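You operate a simulated robot arm through the tools that you are given. There is no shell and no other tool. Be economical: measure what you need, move in short steps, check, and stop when the job is done.

The job below is to be done with a simulated robot arm. You get a single attempt, and the scene is never put back.

JOB
Loosen the grey knob, fit the shim the gap screen asks for, retighten.
Fine: draw the old shim right out first.
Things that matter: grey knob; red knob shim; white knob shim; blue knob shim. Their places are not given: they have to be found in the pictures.

The check looks at the end state, three seconds after you hand in, the way a careful person would. Anything else that was tipped, shoved, dropped, spilled or broken makes it a failure.

ROBOT AND FRAMES
A 6-joint arm with a two-finger parallel gripper, fixed in place. Base frame: the origin is at the foot of the arm, x ahead of it, y to its left, z up; the work surface is at about z = 0.786. Lengths are in m, angles in degrees, forces in N, time in s.
With the tool pointing down near the work surface it reaches from about 0.26 to 0.68 m from the base axis. Its first joint turns from -66.0 to 66.0 degrees. Payload 2.9 kg.
Tool frame: the origin (TCP) lies between the finger pads and is the grasp point; the fingertips stand 0.03 m ahead of it; z points along the fingers, y is the line along which they close. Largest opening 0.11 m; finger width 0.02, thickness 0.01; the body of the gripper, 0.048 by 0.112 m, starts 0.055 m behind the TCP.
Orientation is told as [roll, pitch, yaw] about the base's x, y, z axes, in that order, counted from this pose: with the fingers straight down and closing along the base's y, the tool's x points along the base's -x, its y along +y and its z along -z.

CONTROLS
- The arm moves only by the tool apply_moves. Its argument "increments" is a list of rows, each an object (a shift or turn left out is 0, a gripper value left out holds the last) with "linear": the shift along the tool's x, y, z in units of 200 mm (1.0 is 200 mm), a list of three; "turn": the turn, a rotation vector about the tool's x, y, z in units of 60 degrees (1.0 is 60 degrees), a list of three. In form: [{"linear": [dx, dy, dz], "turn": [wx, wy, wz]}, ...]. A call has 1 to 8 rows; each row is the pose to reach, as a shift and turn from the pose commanded when the call began, along the tool's axes at that moment. "claw" is the gripper command, from -1 (shut) to 1 (fully open), values between in proportion, set as the call begins (left out, the last holds). A call with a number of a shift or a turn outside -1 to 1 is refused whole. Rows are played at 5 a second. More than 0.05 m and 8.6 degrees between two rows, or a gripper value outside its range, and nothing of the call is played. A pose out of reach is approached as far as the arm can. The call stops where the force on the tool passes 60 N (or 10 N more than at its start, if that is more) or the arm is blocked; 0.2 s more then pass. The fingers move at their own pace (about 0.108 m/s each) and stop on an object; they squeeze with about 34 N. The grip force told is the motor's: it shows also when the fingers shut on nothing. Time passes only in rows, and 0.2 s behind the last, so rows that repeat a pose let the fingers close. It gives the time, the measured TCP pose, the force on the tool (base axes), the opening and the grip force at its end, in the units of the frame above (readings bear some noise), and new pictures: "show" is both (left out), scene, wrist or none.
- Cameras (640 x 400 px; columns grow to the right, rows downward): "scene" is fixed at [0.0793, 0.4306, 1.398]; the picture's right is [-0.74, -0.67, 0.00], its down [-0.38, 0.42, -0.82] and it looks along [0.55, -0.61, -0.57] (base axes); focal length 374 px, centre (320, 200). "wrist" rides on the gripper at [-0.036, 0, -0.057] in the tool frame; the picture's right is [0.00, -1.00, 0.00], its down [0.97, 0.00, -0.24] and it looks along [0.24, 0.00, 0.97] (tool axes); focal length 218 px, centre (320, 200).
- measure_at(camera, pixels): for up to 12 pixels [column, row] of the newest picture of that camera ("zoom" is the newest enlarged one), the place [x, y, z] in the base frame of the surface seen there, good to about 0.002 m, but the place of the scene camera against the robot may be out by one fixed shift of up to 0.018 m in any direction. No time passes.
- close_up(camera, box): a new picture of the part [left, top, right, bottom] of that camera's present view, enlarged. No time passes.
- finish_job(): hands the job in; it is judged then, once.

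Work in short steps. Measure before you move; look again where a grasp or a placing could have gone wrong, and mend it. You have 80 turns and 120 pictures in all, those below and enlarged ones among them. Open the gripper and draw the arm clear of the work before you hand the job in, unless the task says otherwise; then end with one line.

The tools are called after "Emit:" as a command line: name --argument value ..., lists and objects as JSON in quotes. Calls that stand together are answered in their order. apply_moves: Moves the arm, as the interface text tells. Its arguments: {"type":"object","properties":{"increments":{"type":"array"},"claw":{"type":"number"},"show":{"type":"string","enum":["both","scene","wrist","none"]}},"required":["increments"]} The other tools are called the same way: measure_at (camera, pixels) gives the place of the surface under pixels of a picture; close_up (camera, box) takes an enlarged picture of a part of a camera's view; finish_job () hands the job in.

At the start:

```text
time: 0.0
eef_pos: [0.3282, 0.1508, 1.1724]
tcp_rot: [0.0, -0.1, -0.1]
contact_force: [-0.9, -0.5, -0.1]
gripper_width: 0.11
grip_force: 0.0
```

scene: 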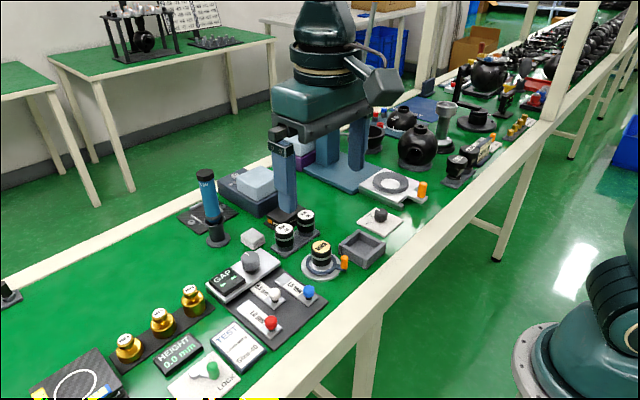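
wrist: 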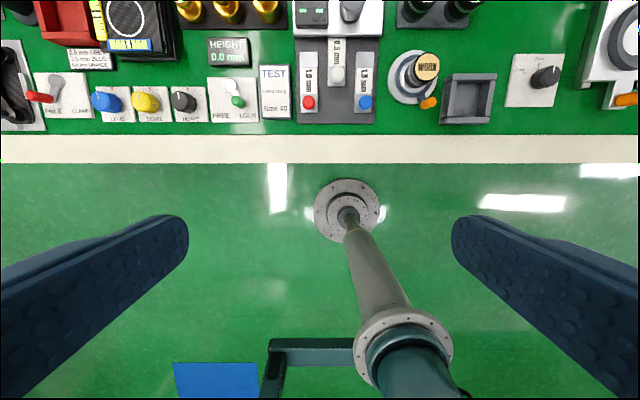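

The scene shows a GAP block with a grey knob near (250,262) and a tray with three shims (white, blue, red knobs). I zoom in on these to read labels.

Emit:
close_up --camera "scene" --box '[195, 235, 335, 350]'

Emit:
close_up --camera "wrist" --box '[260, 0, 420, 130]'

```text
3.48 times, centred on (265, 292) of scene
```

zoom: 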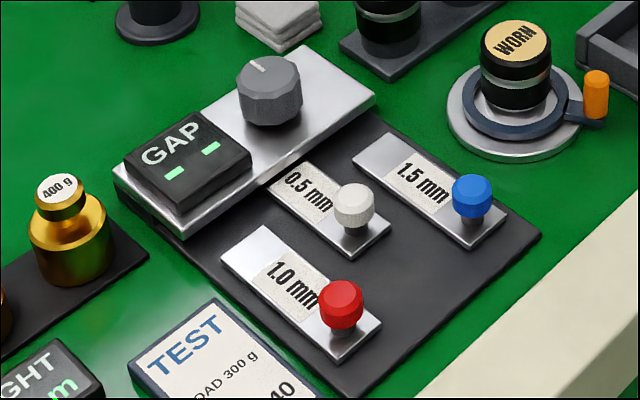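

```text
3.08 times, centred on (340, 65) of wrist
```

zoom: 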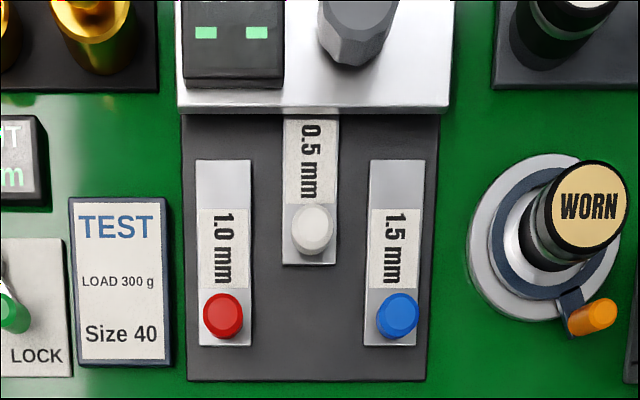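

White 0.5 mm is in the slot and the screen shows "- -", so it probably reads once the shim is out. I measure knobs and shims in the newest (wrist) zoom and in the wrist picture.

Emit:
measure_at --camera "zoom" --pixels '[[313, 222], [222, 309], [397, 309], [355, 12], [355, 50], [300, 105], [310, 258], [220, 170], [398, 170], [222, 342], [420, 90], [300, 340]]'

Emit:
measure_at --camera "scene" --pixels '[[275, 292], [271, 322], [308, 290], [250, 256], [251, 262], [225, 271], [285, 260]]'

```text
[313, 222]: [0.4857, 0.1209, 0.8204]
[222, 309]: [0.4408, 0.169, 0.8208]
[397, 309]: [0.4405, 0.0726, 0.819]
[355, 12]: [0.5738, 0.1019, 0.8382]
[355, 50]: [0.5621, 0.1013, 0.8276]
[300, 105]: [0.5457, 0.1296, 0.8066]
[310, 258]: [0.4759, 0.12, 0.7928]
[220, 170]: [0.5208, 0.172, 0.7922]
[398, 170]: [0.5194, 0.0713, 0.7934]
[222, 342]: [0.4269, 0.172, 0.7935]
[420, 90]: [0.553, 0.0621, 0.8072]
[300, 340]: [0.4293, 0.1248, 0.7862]
```

```text
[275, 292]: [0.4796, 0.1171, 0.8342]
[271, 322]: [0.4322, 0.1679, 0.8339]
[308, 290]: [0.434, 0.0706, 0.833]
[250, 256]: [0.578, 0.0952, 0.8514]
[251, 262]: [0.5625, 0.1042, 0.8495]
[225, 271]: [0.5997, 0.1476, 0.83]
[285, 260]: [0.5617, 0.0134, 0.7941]
```

The white shim lies along base x and the knobs stick up to about z 0.82–0.83. I move the camera above the gap block for a closer look.

Emit:
apply_moves --increments '[{"linear": [-0.16, -0.04, 0.13]}, {"linear": [-0.32, -0.08, 0.26]}, {"linear": [-0.48, -0.12, 0.39]}, {"linear": [-0.64, -0.16, 0.52]}, {"linear": [-0.8, -0.2, 0.65]}, {"linear": [-0.96, -0.25, 0.78]}, {"linear": [-0.96, -0.25, 0.78]}]' --show "wrist"

```text
time: 1.6
eef_pos: [0.5206, 0.1001, 1.0149]
tcp_rot: [0.0, 0.0, 0.0]
contact_force: [-0.2, 0.4, -1.1]
gripper_width: 0.11
grip_force: 0.1
```

wrist: 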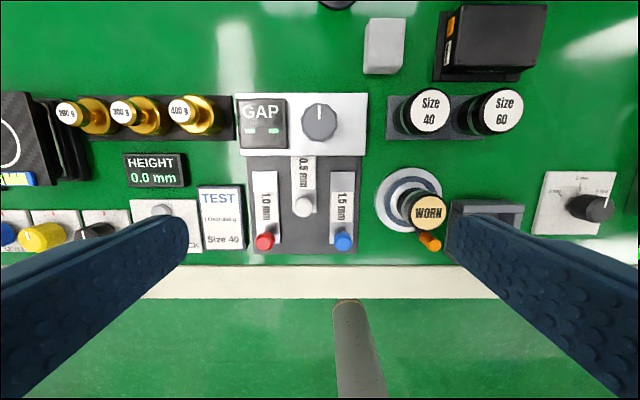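

I enlarge the gap block with its knob (320,120) and the tray for exact measurement.

Emit:
close_up --camera "wrist" --box '[225, 80, 385, 180]'

Emit:
measure_at --camera "wrist" --pixels '[[320, 118], [304, 120], [336, 120], [320, 106], [320, 126], [345, 150], [303, 207], [265, 241], [343, 241], [264, 123], [303, 180], [304, 153]]'

```text
4.00 times, centred on (305, 130) of wrist
```

zoom: 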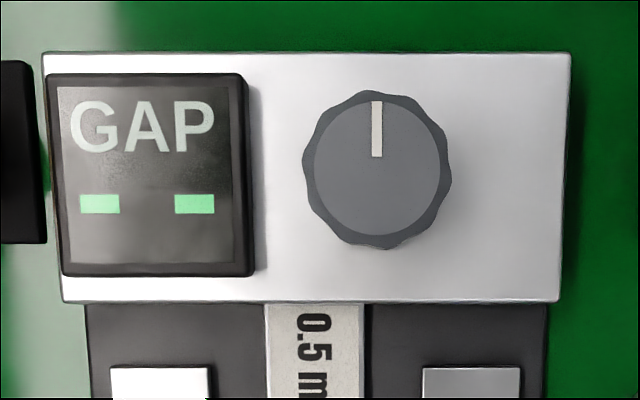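

```text
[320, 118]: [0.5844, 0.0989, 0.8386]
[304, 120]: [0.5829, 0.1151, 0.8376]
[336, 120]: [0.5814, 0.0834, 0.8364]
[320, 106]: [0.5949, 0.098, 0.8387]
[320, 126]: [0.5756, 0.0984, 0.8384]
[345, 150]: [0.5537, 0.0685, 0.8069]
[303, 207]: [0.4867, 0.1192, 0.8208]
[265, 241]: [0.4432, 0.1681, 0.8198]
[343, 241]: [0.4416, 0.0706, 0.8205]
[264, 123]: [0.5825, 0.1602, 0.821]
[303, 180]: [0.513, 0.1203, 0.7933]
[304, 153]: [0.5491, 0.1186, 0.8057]
```

The knob axis is near (0.581, 0.099), top z 0.8385, diameter ~33 mm. I approach above it with a reduced opening, to keep clear of the screen housing.

Emit:
apply_moves --increments '[{"linear": [-0.1, 0, 0.18]}, {"linear": [-0.2, 0, 0.36]}, {"linear": [-0.302, -0.005, 0.54]}, {"linear": [-0.302, -0.005, 0.6]}, {"linear": [-0.302, -0.005, 0.6]}]' --claw 0.0 --show "both"

```text
time: 2.8
eef_pos: [0.5792, 0.0991, 0.8949]
tcp_rot: [-0.1, 0.0, 0.0]
contact_force: [0.2, 0.0, -0.3]
gripper_width: 0.0547
grip_force: 0.0
```

scene: 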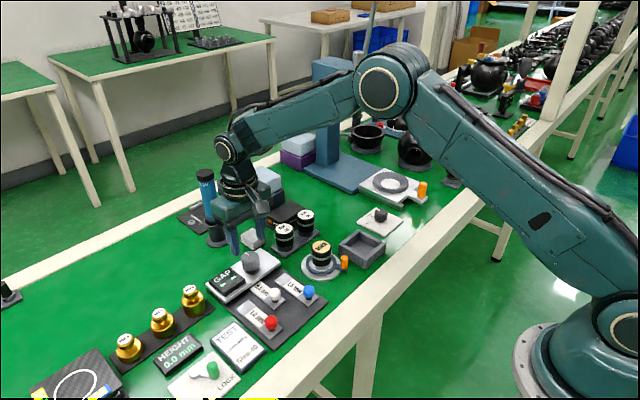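
wrist: 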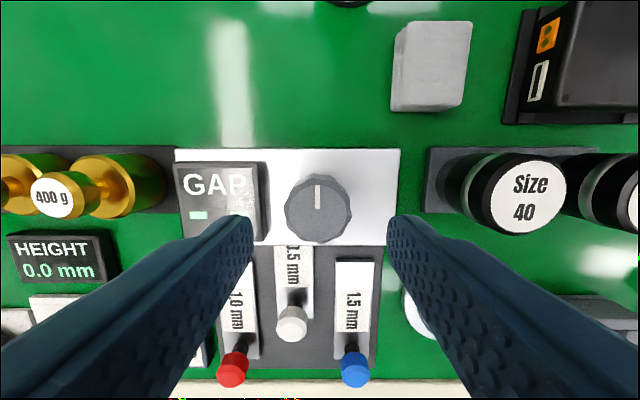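

Fingers straddle the knob at (318,205). I verify its axis from this nearer view.

Emit:
measure_at --camera "wrist" --pixels '[[318, 178], [289, 203], [345, 203], [318, 222], [258, 200], [318, 203]]'

```text
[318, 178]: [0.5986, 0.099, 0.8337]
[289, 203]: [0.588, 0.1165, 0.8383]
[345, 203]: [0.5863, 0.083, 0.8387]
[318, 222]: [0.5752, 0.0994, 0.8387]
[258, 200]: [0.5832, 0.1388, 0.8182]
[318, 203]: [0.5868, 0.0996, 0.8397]
```

Knob axis is (0.582, 0.0995). I descend to TCP z ≈ 0.852 (tips above the screen housing) and close.

Emit:
apply_moves --increments '[{"linear": [-0.01, 0.002, 0.1]}, {"linear": [-0.01, 0.002, 0.215]}, {"linear": [-0.01, 0.002, 0.215]}]' --show "none"

Emit:
apply_moves --increments '[{}, {}, {}]' --claw -1 --show "wrist"

```text
time: 3.6
eef_pos: [0.5821, 0.0991, 0.8517]
tcp_rot: [-0.1, 0.1, 0.0]
contact_force: [0.7, -1.0, -0.3]
gripper_width: 0.0549
grip_force: 0.0
```

```text
time: 4.4
eef_pos: [0.5807, 0.1005, 0.8514]
tcp_rot: [0.1, 0.1, 0.0]
contact_force: [0.8, 9.5, -2.4]
gripper_width: 0.0375
grip_force: 45.1
```

wrist: 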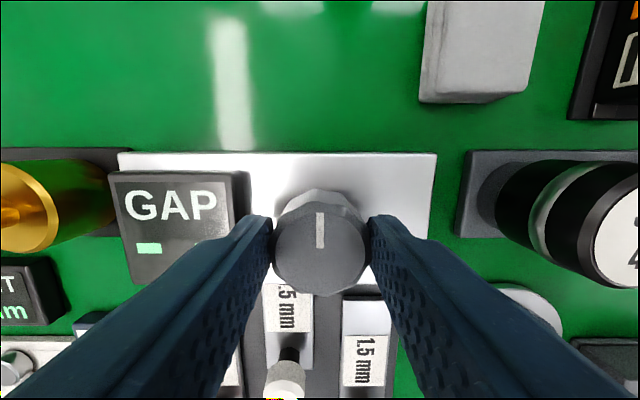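

Gripped (37.5 mm), with a small side load in y; I centre by +1.5 mm and turn anticlockwise (seen from above) about 50°.

Emit:
apply_moves --increments '[{"linear": [0, 0.008, 0]}, {"linear": [0, 0.008, 0], "turn": [0, 0, -0.13]}, {"linear": [0, 0.008, 0], "turn": [0, 0, -0.26]}, {"linear": [0, 0.008, 0], "turn": [0, 0, -0.39]}, {"linear": [0, 0.008, 0], "turn": [0, 0, -0.52]}, {"linear": [0, 0.008, 0], "turn": [0, 0, -0.65]}, {"linear": [0, 0.008, 0], "turn": [0, 0, -0.78]}]' --show "wrist"

```text
time: 6.0
eef_pos: [0.5804, 0.1029, 0.8516]
tcp_rot: [0.1, 0.0, 47.0]
contact_force: [-5.0, 11.7, 1.5]
gripper_width: 0.0375
grip_force: 45.0
```

wrist: 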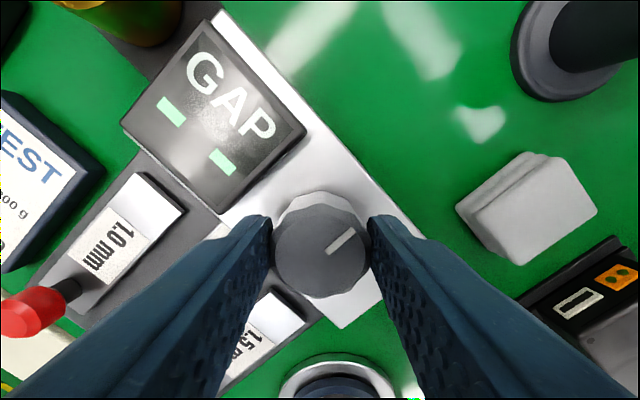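

The pointer still aims along base +x: the fingers slipped round, so the knob is at a stop in this direction or it's too tight. I turn back clockwise with the same grip to see whether it moves that way.

Emit:
apply_moves --increments '[{"turn": [0, 0, 0.13]}, {"turn": [0, 0, 0.26]}, {"turn": [0, 0, 0.39]}, {"turn": [0, 0, 0.52]}, {"turn": [0, 0, 0.65]}, {"turn": [0, 0, 0.78]}]' --show "wrist"

```text
time: 7.4
eef_pos: [0.5827, 0.1001, 0.8512]
tcp_rot: [0.1, -0.1, -0.2]
contact_force: [0.2, 4.4, -3.8]
gripper_width: 0.0374
grip_force: 44.8
```

wrist: 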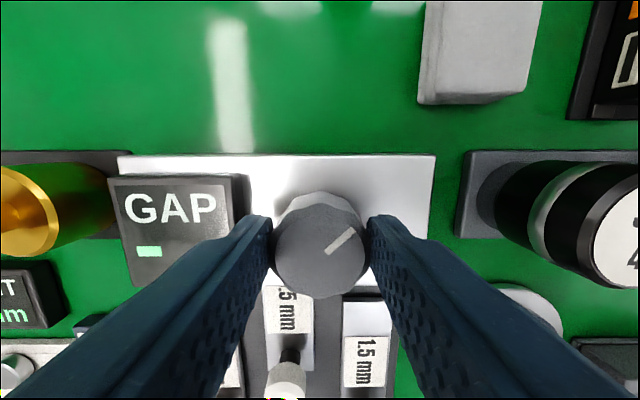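

The knob followed clockwise by about 50°. I continue clockwise to find how far it goes, and watch the screen.

Emit:
apply_moves --increments '[{"turn": [0, 0, 0.13]}, {"turn": [0, 0, 0.26]}, {"turn": [0, 0, 0.39]}, {"turn": [0, 0, 0.52]}, {"turn": [0, 0, 0.65]}, {"turn": [0, 0, 0.78]}]' --show "wrist"

```text
time: 8.8
eef_pos: [0.5826, 0.0987, 0.8523]
tcp_rot: [-0.2, 0.0, -47.4]
contact_force: [-3.4, -24.7, -0.4]
gripper_width: 0.0377
grip_force: 44.8
```

wrist: 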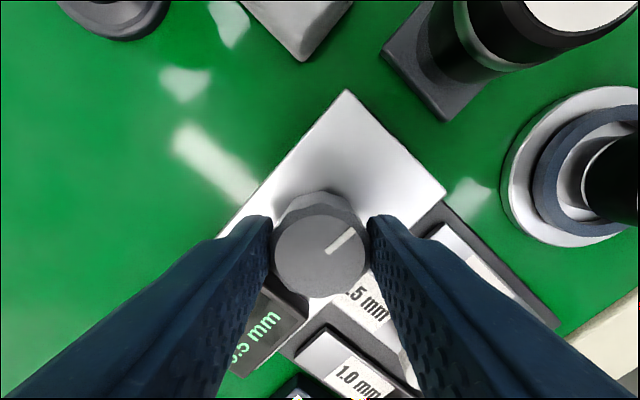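

The screen now shows "…5 mm" at (255,335). I zoom to read it, from both cameras.

Emit:
close_up --camera "wrist" --box '[210, 270, 330, 390]'

Emit:
apply_moves --increments '[{}, {}]' --claw -0.1 --show "none"

Emit:
apply_moves --increments '[{"linear": [0, 0, -0.2]}, {"linear": [0, 0, -0.45]}]' --show "wrist"

```text
3.33 times, centred on (270, 330) of wrist
```

zoom: 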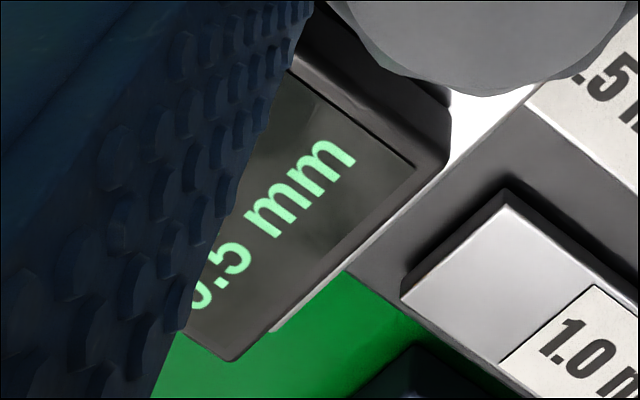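

```text
time: 9.4
eef_pos: [0.5817, 0.1028, 0.8518]
tcp_rot: [0.0, 0.0, -46.7]
contact_force: [0.3, 0.2, 0.4]
gripper_width: 0.0496
grip_force: 0.1
```

```text
time: 10.0
eef_pos: [0.5819, 0.1011, 0.9422]
tcp_rot: [0.0, 0.0, -46.8]
contact_force: [0.3, 1.1, -0.1]
gripper_width: 0.0493
grip_force: 0.0
```

wrist: 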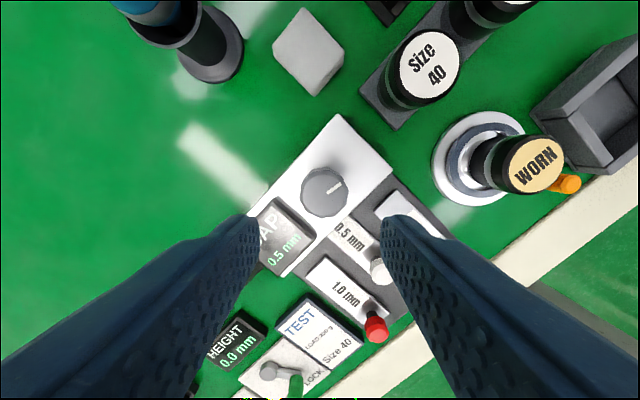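

The screen reads 0.5 mm while the old shim is still in; I'll read it again once it's out. First I turn the gripper back square.

Emit:
apply_moves --increments '[{"turn": [0, 0, -0.13]}, {"turn": [0, 0, -0.26]}, {"turn": [0, 0, -0.39]}, {"turn": [0, 0, -0.52]}, {"turn": [0, 0, -0.65]}, {"turn": [0, 0, -0.78]}, {"turn": [0, 0, -0.78]}]' --show "none"

Emit:
apply_moves --increments '[{"linear": [0.15, 0.03, 0]}, {"linear": [0.3, 0.06, 0]}, {"linear": [0.44, 0.09, 0]}, {"linear": [0.44, 0.09, 0.1]}, {"linear": [0.44, 0.09, 0.1]}]' --claw -0.45 --show "wrist"

```text
time: 11.6
eef_pos: [0.583, 0.1001, 0.942]
tcp_rot: [0.1, 0.0, 0.2]
contact_force: [-0.2, -0.3, 0.2]
gripper_width: 0.0495
grip_force: 0.0
```

```text
time: 12.8
eef_pos: [0.4938, 0.1193, 0.9202]
tcp_rot: [-0.1, 0.0, 0.0]
contact_force: [0.1, -0.3, -0.2]
gripper_width: 0.0304
grip_force: 0.1
```

wrist: 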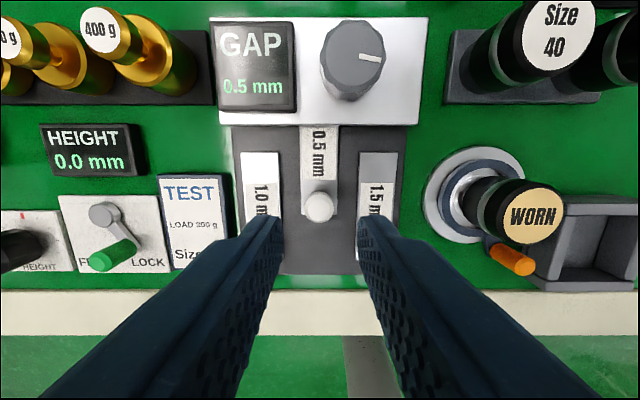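

The screen is lit "0.5 mm"; white knob is at (319,205). I measure it and its shim.

Emit:
measure_at --camera "wrist" --pixels '[[319, 205], [308, 205], [331, 205], [319, 196], [319, 217], [319, 237], [302, 237], [336, 237], [247, 160], [262, 153], [378, 153], [319, 128]]'

Emit:
close_up --camera "wrist" --box '[210, 100, 430, 280]'

```text
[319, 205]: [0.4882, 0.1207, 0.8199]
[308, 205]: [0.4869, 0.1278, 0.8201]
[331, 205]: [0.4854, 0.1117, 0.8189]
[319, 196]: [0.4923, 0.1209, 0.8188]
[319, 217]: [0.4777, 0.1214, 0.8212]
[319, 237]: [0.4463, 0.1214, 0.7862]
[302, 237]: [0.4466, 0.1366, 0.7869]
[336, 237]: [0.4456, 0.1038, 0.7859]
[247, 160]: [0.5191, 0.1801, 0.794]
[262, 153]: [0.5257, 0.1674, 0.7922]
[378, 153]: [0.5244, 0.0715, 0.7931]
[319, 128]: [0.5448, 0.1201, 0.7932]
```

```text
2.22 times, centred on (320, 190) of wrist
```

zoom: 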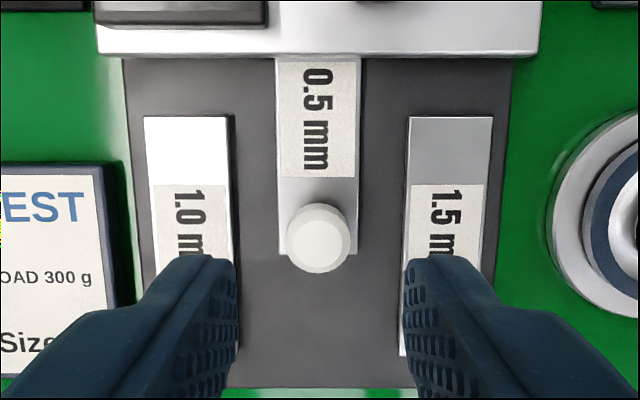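

White knob centre ≈ (0.4855, 0.1203), top 0.820. I descend around it and close.

Emit:
apply_moves --increments '[{"linear": [0.04, 0.005, 0.15]}, {"linear": [0.04, 0.005, 0.3]}, {"linear": [0.04, 0.005, 0.4]}, {"linear": [0.04, 0.005, 0.45]}, {"linear": [0.04, 0.005, 0.45]}]' --show "none"

Emit:
apply_moves --increments '[{}, {}, {}]' --claw -1 --show "wrist"

```text
time: 14.0
eef_pos: [0.4862, 0.1202, 0.8314]
tcp_rot: [-0.1, -0.1, 0.0]
contact_force: [0.6, -0.6, 0.3]
gripper_width: 0.0303
grip_force: 0.1
```

```text
time: 14.8
eef_pos: [0.4859, 0.1192, 0.8324]
tcp_rot: [-0.1, 0.0, 0.0]
contact_force: [0.9, -1.2, -3.4]
gripper_width: 0.0218
grip_force: 45.1
```

wrist: 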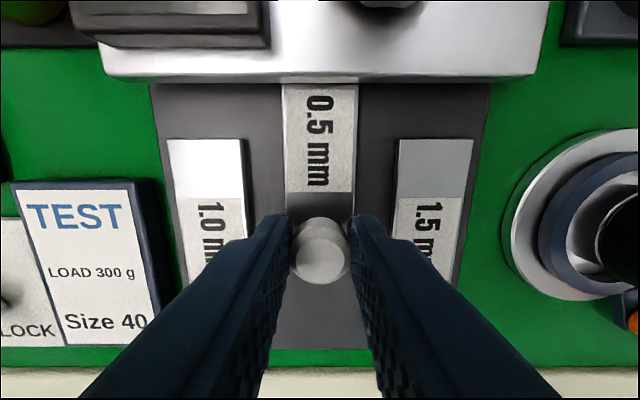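

Gripped at 21.8 mm opening. I pull straight back (−x) by 50 mm in small steps.

Emit:
apply_moves --increments '[{"linear": [0.05, 0, 0]}, {"linear": [0.1, 0, 0]}, {"linear": [0.15, 0, 0]}, {"linear": [0.2, 0, 0]}, {"linear": [0.25, 0, 0]}, {"linear": [0.25, 0, 0]}]' --show "both"

```text
time: 16.2
eef_pos: [0.4401, 0.1194, 0.8322]
tcp_rot: [0.0, -0.3, -0.1]
contact_force: [21.6, -3.3, -10.4]
gripper_width: 0.0219
grip_force: 45.5
```

scene: 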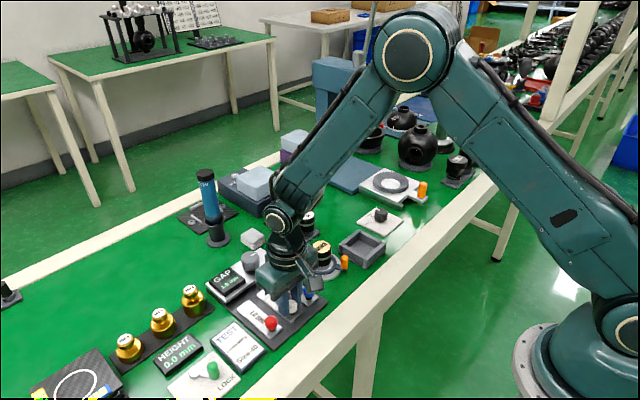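
wrist: 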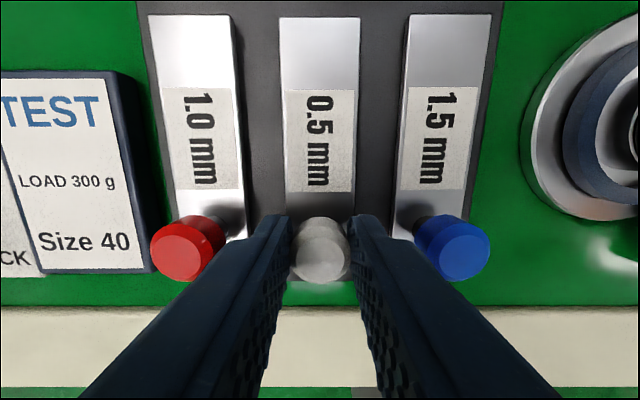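

The shim's inner end is now visible level with the others and a stop (21 N) was met. I zoom in on the screen in the scene view.

Emit:
close_up --camera "scene" --box '[195, 245, 335, 345]'

```text
4.00 times, centred on (265, 295) of scene
```

zoom: 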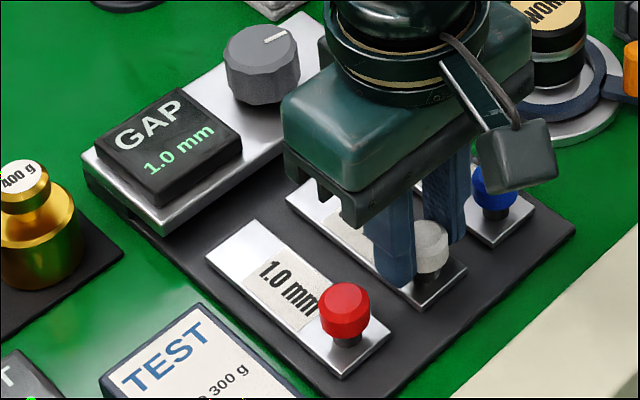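

The screen now asks 1.0 mm (red). I relax the stop force, release the white knob and rise.

Emit:
apply_moves --increments '[{"linear": [-0.018, 0, 0]}, {"linear": [-0.018, 0, 0]}]' --show "none"

Emit:
apply_moves --increments '[{}, {}]' --claw -0.45 --show "none"

Emit:
apply_moves --increments '[{"linear": [0, 0, -0.2]}, {"linear": [0, 0, -0.4]}, {"linear": [-0.2, 0, -0.5]}, {"linear": [-0.2, 0, -0.5]}]' --show "both"

```text
time: 16.8
eef_pos: [0.4405, 0.1198, 0.8316]
tcp_rot: [0.0, 0.0, 0.0]
contact_force: [8.6, -3.3, 6.1]
gripper_width: 0.0216
grip_force: 44.9
```

```text
time: 17.4
eef_pos: [0.4397, 0.1205, 0.8307]
tcp_rot: [0.0, 0.1, 0.0]
contact_force: [0.4, -0.7, 0.3]
gripper_width: 0.0302
grip_force: 0.1
```

```text
time: 18.4
eef_pos: [0.4822, 0.1202, 0.9319]
tcp_rot: [0.0, -0.1, 0.0]
contact_force: [0.6, 0.2, 0.2]
gripper_width: 0.0299
grip_force: 0.1
```

scene: 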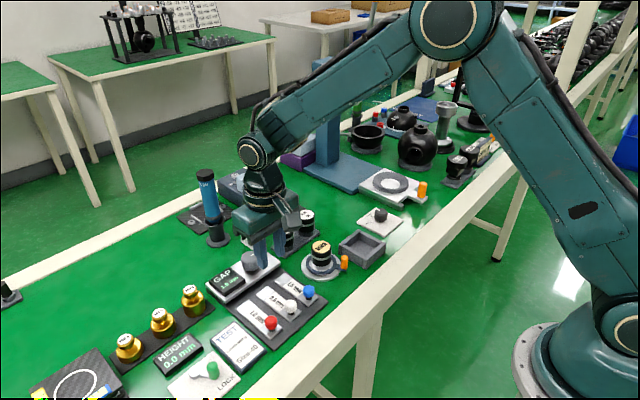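
wrist: 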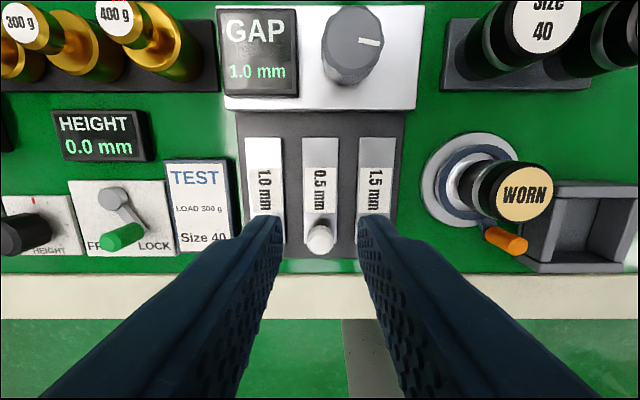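

Screen confirms 1.0 mm → red shim. I check the red lane and TEST card heights and hover over red.

Emit:
apply_moves --increments '[{"linear": [0.1, 0.12, 0]}, {"linear": [0.2, 0.24, 0.1]}, {"linear": [0.08, 0.246, 0.1]}, {"linear": [0.08, 0.246, 0.1]}]' --show "wrist"

```text
time: 19.4
eef_pos: [0.4636, 0.1699, 0.911]
tcp_rot: [0.1, 0.0, 0.0]
contact_force: [0.9, 0.3, -0.3]
gripper_width: 0.0302
grip_force: 0.0
```

wrist: 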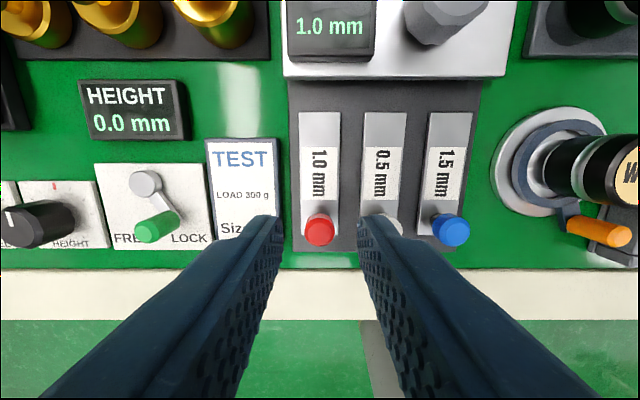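

I look at the block's front face for the slot extent, and measure the red knob and TEST card.

Emit:
close_up --camera "scene" --box '[205, 255, 305, 320]'

Emit:
measure_at --camera "wrist" --pixels '[[319, 227], [306, 227], [333, 227], [319, 117], [319, 100], [240, 180], [285, 74], [504, 74], [319, 236], [384, 117], [450, 117], [384, 75]]'

Emit:
close_up --camera "wrist" --box '[270, 50, 520, 260]'

```text
6.15 times, centred on (255, 288) of scene
```

zoom: 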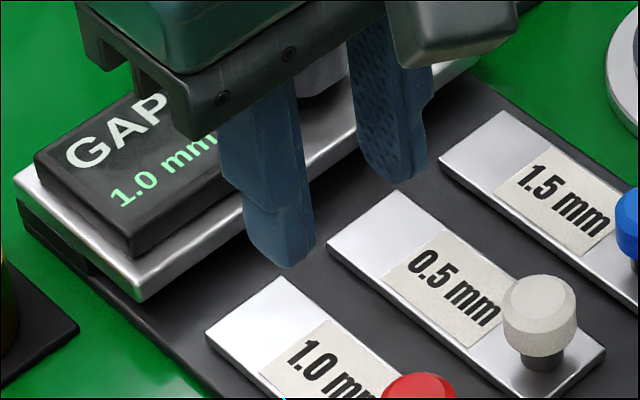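

```text
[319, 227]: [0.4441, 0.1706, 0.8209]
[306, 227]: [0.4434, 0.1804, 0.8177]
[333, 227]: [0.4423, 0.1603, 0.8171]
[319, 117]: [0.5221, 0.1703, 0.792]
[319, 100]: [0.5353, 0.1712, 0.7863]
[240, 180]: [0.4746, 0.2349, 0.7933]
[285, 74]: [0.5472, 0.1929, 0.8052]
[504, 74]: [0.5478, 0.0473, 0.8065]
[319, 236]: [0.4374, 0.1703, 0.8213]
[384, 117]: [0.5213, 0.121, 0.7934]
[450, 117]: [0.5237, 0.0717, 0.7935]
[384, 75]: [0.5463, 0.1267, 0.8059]
```

```text
1.90 times, centred on (395, 155) of wrist
```

zoom: 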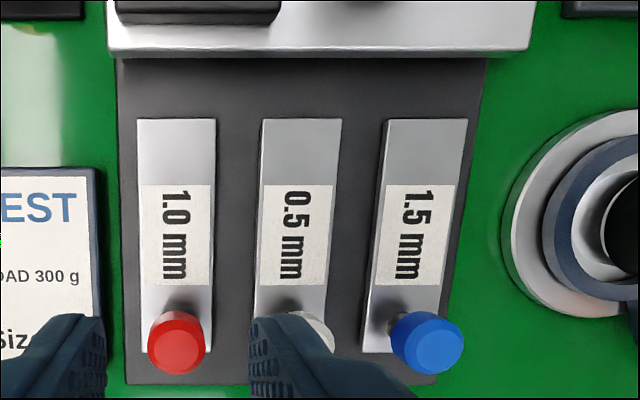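

Shims all lie in parallel lanes in front of a full-width plate, so red should slide straight in. Red knob centre ≈ (0.4415, 0.1703); I descend on it and grip.

Emit:
apply_moves --increments '[{"linear": [0.11, 0.002, 0.1]}, {"linear": [0.11, 0.002, 0.25]}, {"linear": [0.11, 0.002, 0.4]}, {"linear": [0.11, 0.002, 0.4]}]' --show "none"

Emit:
apply_moves --increments '[{}, {}, {}]' --claw -1 --show "none"

Emit:
apply_moves --increments '[{"linear": [-0.04, 0, 0]}, {"linear": [-0.08, 0, 0]}, {"linear": [-0.12, 0, 0]}, {"linear": [-0.16, 0, 0]}, {"linear": [-0.16, 0, 0]}]' --show "both"

```text
time: 20.4
eef_pos: [0.4425, 0.1689, 0.8313]
tcp_rot: [-0.1, 0.0, -0.1]
contact_force: [0.8, -0.2, 0.3]
gripper_width: 0.0304
grip_force: 0.0
```

```text
time: 21.2
eef_pos: [0.4426, 0.17, 0.8299]
tcp_rot: [-0.1, 0.0, 0.1]
contact_force: [1.2, 6.1, -4.8]
gripper_width: 0.0214
grip_force: 45.1
```

```text
time: 22.4
eef_pos: [0.4732, 0.1704, 0.8316]
tcp_rot: [0.0, 0.2, 0.1]
contact_force: [-0.2, 10.7, -19.9]
gripper_width: 0.0221
grip_force: 45.3
```

scene: 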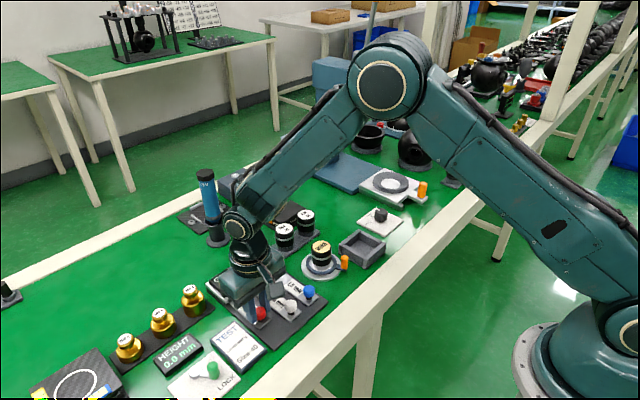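
wrist: 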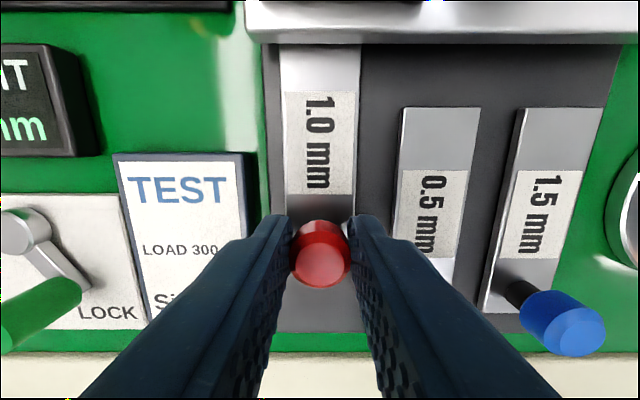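

Red slid 31 mm and its end is going under the plate with no resistance along x. I continue until the stop (white's seat was at x ≈ 0.486).

Emit:
apply_moves --increments '[{"linear": [-0.025, 0, 0]}, {"linear": [-0.05, 0, 0]}, {"linear": [-0.075, 0, 0]}, {"linear": [-0.09, 0, 0]}, {"linear": [-0.09, 0, 0]}]' --show "wrist"

```text
time: 23.6
eef_pos: [0.489, 0.1701, 0.8316]
tcp_rot: [0.0, 0.6, 0.3]
contact_force: [-24.6, 13.1, -9.2]
gripper_width: 0.0217
grip_force: 44.9
```

wrist: 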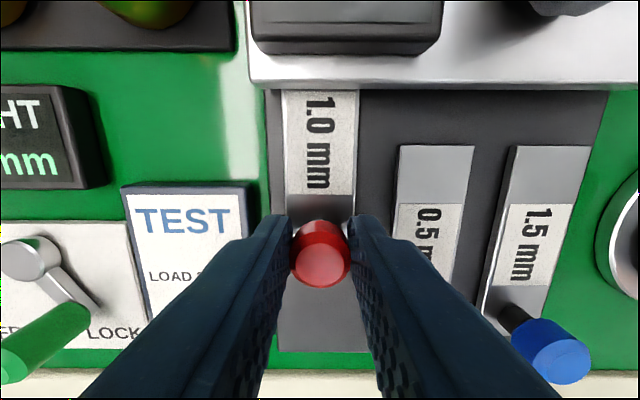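

Stop reached (−24.6 N). I relax the load a little, release and rise.

Emit:
apply_moves --increments '[{"linear": [0.008, 0, 0]}, {"linear": [0.008, 0, 0]}]' --show "none"

Emit:
apply_moves --increments '[{}, {}]' --claw -0.45 --show "none"

Emit:
apply_moves --increments '[{"linear": [0, 0, -0.15]}, {"linear": [0, 0, -0.35]}, {"linear": [0, -0.1, -0.5]}, {"linear": [0, -0.25, -0.5]}, {"linear": [0, -0.25, -0.5]}]' --show "wrist"

```text
time: 24.2
eef_pos: [0.489, 0.1698, 0.8313]
tcp_rot: [0.0, 0.3, 0.3]
contact_force: [-19.5, 13.7, -13.7]
gripper_width: 0.0217
grip_force: 45.1
```

```text
time: 24.8
eef_pos: [0.4915, 0.1691, 0.8332]
tcp_rot: [0.0, -0.3, -0.1]
contact_force: [0.8, -0.2, -0.7]
gripper_width: 0.0302
grip_force: 0.1
```

```text
time: 26.0
eef_pos: [0.4892, 0.1189, 0.9312]
tcp_rot: [0.0, 0.0, -0.1]
contact_force: [-0.4, 0.0, 0.3]
gripper_width: 0.0301
grip_force: 0.1
```

wrist: 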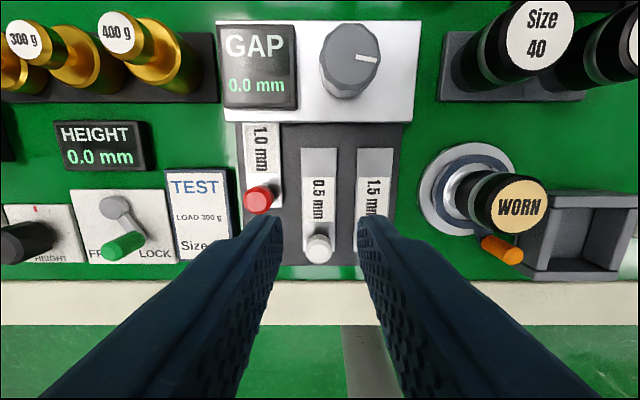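

Screen now shows residual 0.0 mm with red in: fits. Now I go back to the grey knob, turned −47° with a 50 mm opening, to tighten anticlockwise.

Emit:
apply_moves --increments '[{"linear": [-0.15, -0.03, 0]}, {"linear": [-0.3, -0.06, 0]}, {"linear": [-0.463, -0.095, 0]}, {"linear": [-0.463, -0.095, 0.05]}, {"linear": [-0.463, -0.095, 0.05]}]' --claw -0.05 --show "none"

Emit:
apply_moves --increments '[{"turn": [0, 0, 0.13]}, {"turn": [0, 0, 0.26]}, {"turn": [0, 0, 0.39]}, {"turn": [0, 0, 0.52]}, {"turn": [0, 0, 0.65]}, {"turn": [0, 0, 0.78]}, {"turn": [0, 0, 0.78]}]' --show "wrist"

```text
time: 27.2
eef_pos: [0.5858, 0.1001, 0.9206]
tcp_rot: [0.1, -0.1, 0.0]
contact_force: [0.4, -0.2, 0.3]
gripper_width: 0.0523
grip_force: 0.0
```

```text
time: 28.8
eef_pos: [0.5829, 0.0996, 0.9208]
tcp_rot: [0.0, -0.1, -46.9]
contact_force: [-0.3, 0.6, -0.4]
gripper_width: 0.0523
grip_force: 0.1
```

wrist: 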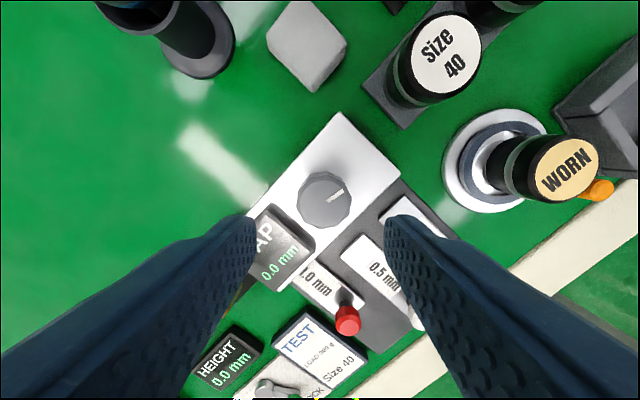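

Aligned over the knob at (325,200). I descend to z ≈ 0.852, close, and turn anticlockwise.

Emit:
apply_moves --increments '[{"linear": [0, 0, 0.12]}, {"linear": [0, 0, 0.25]}, {"linear": [0, 0, 0.343]}, {"linear": [0, 0, 0.343]}]' --show "none"

Emit:
apply_moves --increments '[{}, {}, {}]' --claw -1 --show "none"

Emit:
apply_moves --increments '[{"turn": [0, 0, -0.13]}, {"turn": [0, 0, -0.26]}, {"turn": [0, 0, -0.39]}, {"turn": [0, 0, -0.52]}, {"turn": [0, 0, -0.65]}, {"turn": [0, 0, -0.78]}, {"turn": [0, 0, -0.91]}]' --show "wrist"

```text
time: 29.8
eef_pos: [0.5831, 0.0992, 0.8522]
tcp_rot: [0.0, 0.0, -46.9]
contact_force: [0.1, 0.8, 0.1]
gripper_width: 0.0523
grip_force: 0.0
```

```text
time: 30.6
eef_pos: [0.5821, 0.098, 0.8528]
tcp_rot: [-0.2, 0.1, -46.9]
contact_force: [-13.7, -14.1, 4.8]
gripper_width: 0.0373
grip_force: 45.2
```

```text
time: 32.2
eef_pos: [0.5821, 0.0993, 0.8525]
tcp_rot: [0.0, 0.2, 8.0]
contact_force: [-15.0, -13.2, -3.0]
gripper_width: 0.0372
grip_force: 45.5
```

wrist: 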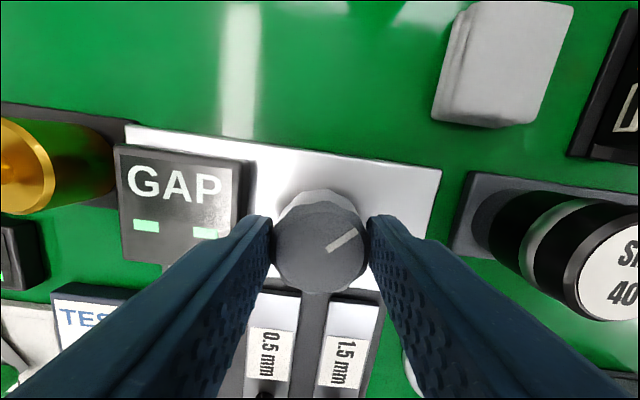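

The knob turns along and the screen is back to "- -". I continue anticlockwise to its stop (pointer back to +x).

Emit:
apply_moves --increments '[{"turn": [0, 0, -0.13]}, {"turn": [0, 0, -0.26]}, {"turn": [0, 0, -0.39]}, {"turn": [0, 0, -0.52]}, {"turn": [0, 0, -0.65]}, {"turn": [0, 0, -0.78]}, {"turn": [0, 0, -0.9]}]' --show "wrist"

```text
time: 33.8
eef_pos: [0.5818, 0.1035, 0.8523]
tcp_rot: [0.2, -0.1, 62.3]
contact_force: [-15.6, 21.5, -9.3]
gripper_width: 0.0371
grip_force: 45.3
```

wrist: 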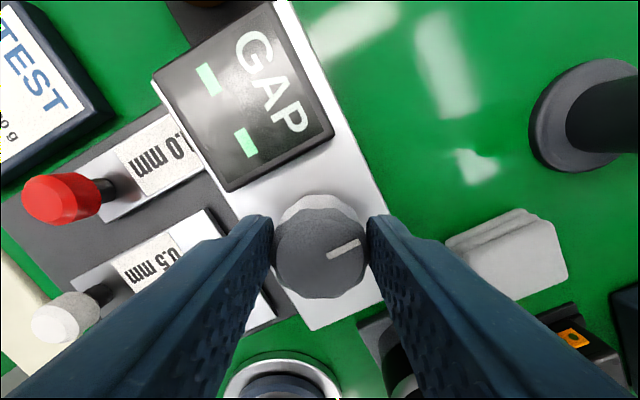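

The pointer is back along +x and the fingers slipped at the stop: tight. I release, rise and square the gripper to check.

Emit:
apply_moves --increments '[{}, {}]' --claw 0.0 --show "none"

Emit:
apply_moves --increments '[{"linear": [0, 0, -0.15]}, {"linear": [0, 0, -0.35]}, {"linear": [0, 0, -0.55]}, {"linear": [0, 0, -0.75]}]' --show "none"

Emit:
apply_moves --increments '[{"turn": [0, 0, 0.13]}, {"turn": [0, 0, 0.26]}, {"turn": [0, 0, 0.39]}, {"turn": [0, 0, 0.52]}, {"turn": [0, 0, 0.65]}, {"turn": [0, 0, 0.78]}, {"turn": [0, 0, 0.91]}, {"turn": [0, 0, 1.0]}]' --show "none"

Emit:
apply_moves --increments '[{"linear": [0.2, 0, 0]}, {"linear": [0.4, 0, -0.05]}, {"linear": [0.4, 0, -0.05]}]' --claw 1 --show "both"

```text
time: 34.4
eef_pos: [0.5835, 0.0992, 0.8541]
tcp_rot: [-0.1, -0.2, 61.7]
contact_force: [0.9, -0.4, 0.0]
gripper_width: 0.0548
grip_force: 0.1
```

```text
time: 35.4
eef_pos: [0.5818, 0.1012, 1.003]
tcp_rot: [0.1, 0.1, 61.8]
contact_force: [0.3, -0.7, 0.4]
gripper_width: 0.0547
grip_force: 0.0
```

```text
time: 37.2
eef_pos: [0.5824, 0.1009, 1.0027]
tcp_rot: [0.0, 0.1, 1.6]
contact_force: [0.8, -0.7, -0.4]
gripper_width: 0.0553
grip_force: 0.0
```

```text
time: 38.0
eef_pos: [0.503, 0.0974, 1.0129]
tcp_rot: [0.0, 0.0, 1.8]
contact_force: [-0.2, 0.7, -0.1]
gripper_width: 0.11
grip_force: 0.1
```

scene: 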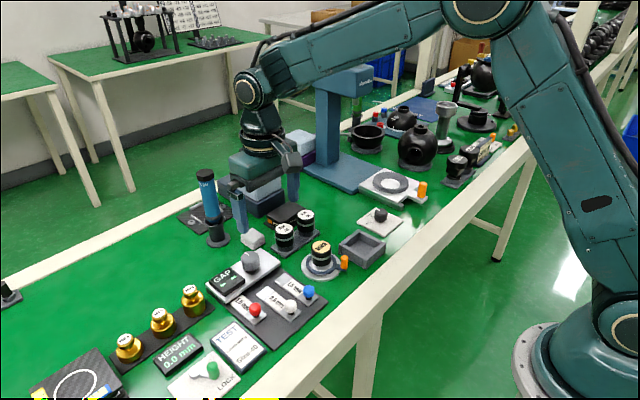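
wrist: 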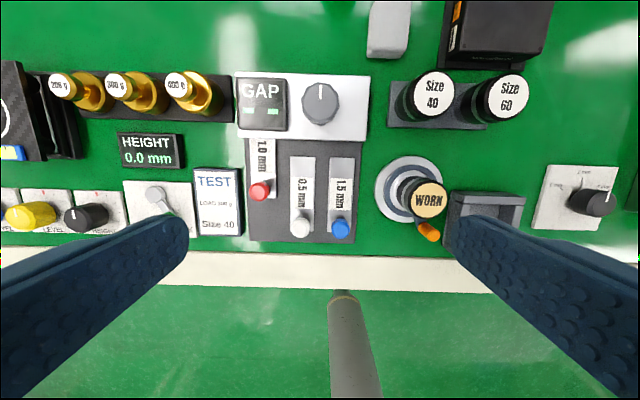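

Emit:
close_up --camera "wrist" --box '[225, 65, 385, 250]'

Emit:
measure_at --camera "wrist" --pixels '[[259, 190], [300, 227], [340, 229]]'

```text
2.16 times, centred on (305, 158) of wrist
```

zoom: 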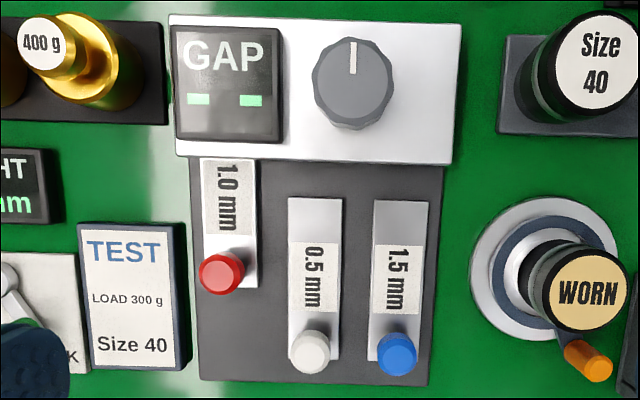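

```text
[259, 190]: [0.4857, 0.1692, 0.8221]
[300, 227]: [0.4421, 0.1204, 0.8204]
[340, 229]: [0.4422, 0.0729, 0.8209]
```

Red is seated at x 0.486, white and blue are fully out at x 0.442, the knob pointer is back at its tight position, and the arm is clear with the gripper open. I hand in.

Emit:
finish_job

```text
The job is handed in.
```

The job is handed in: I loosened the grey knob, drew the old 0.5 mm (white) shim right out, slid in the 1.0 mm (red) shim the screen asked for (it then read 0.0 mm), and retightened the knob.
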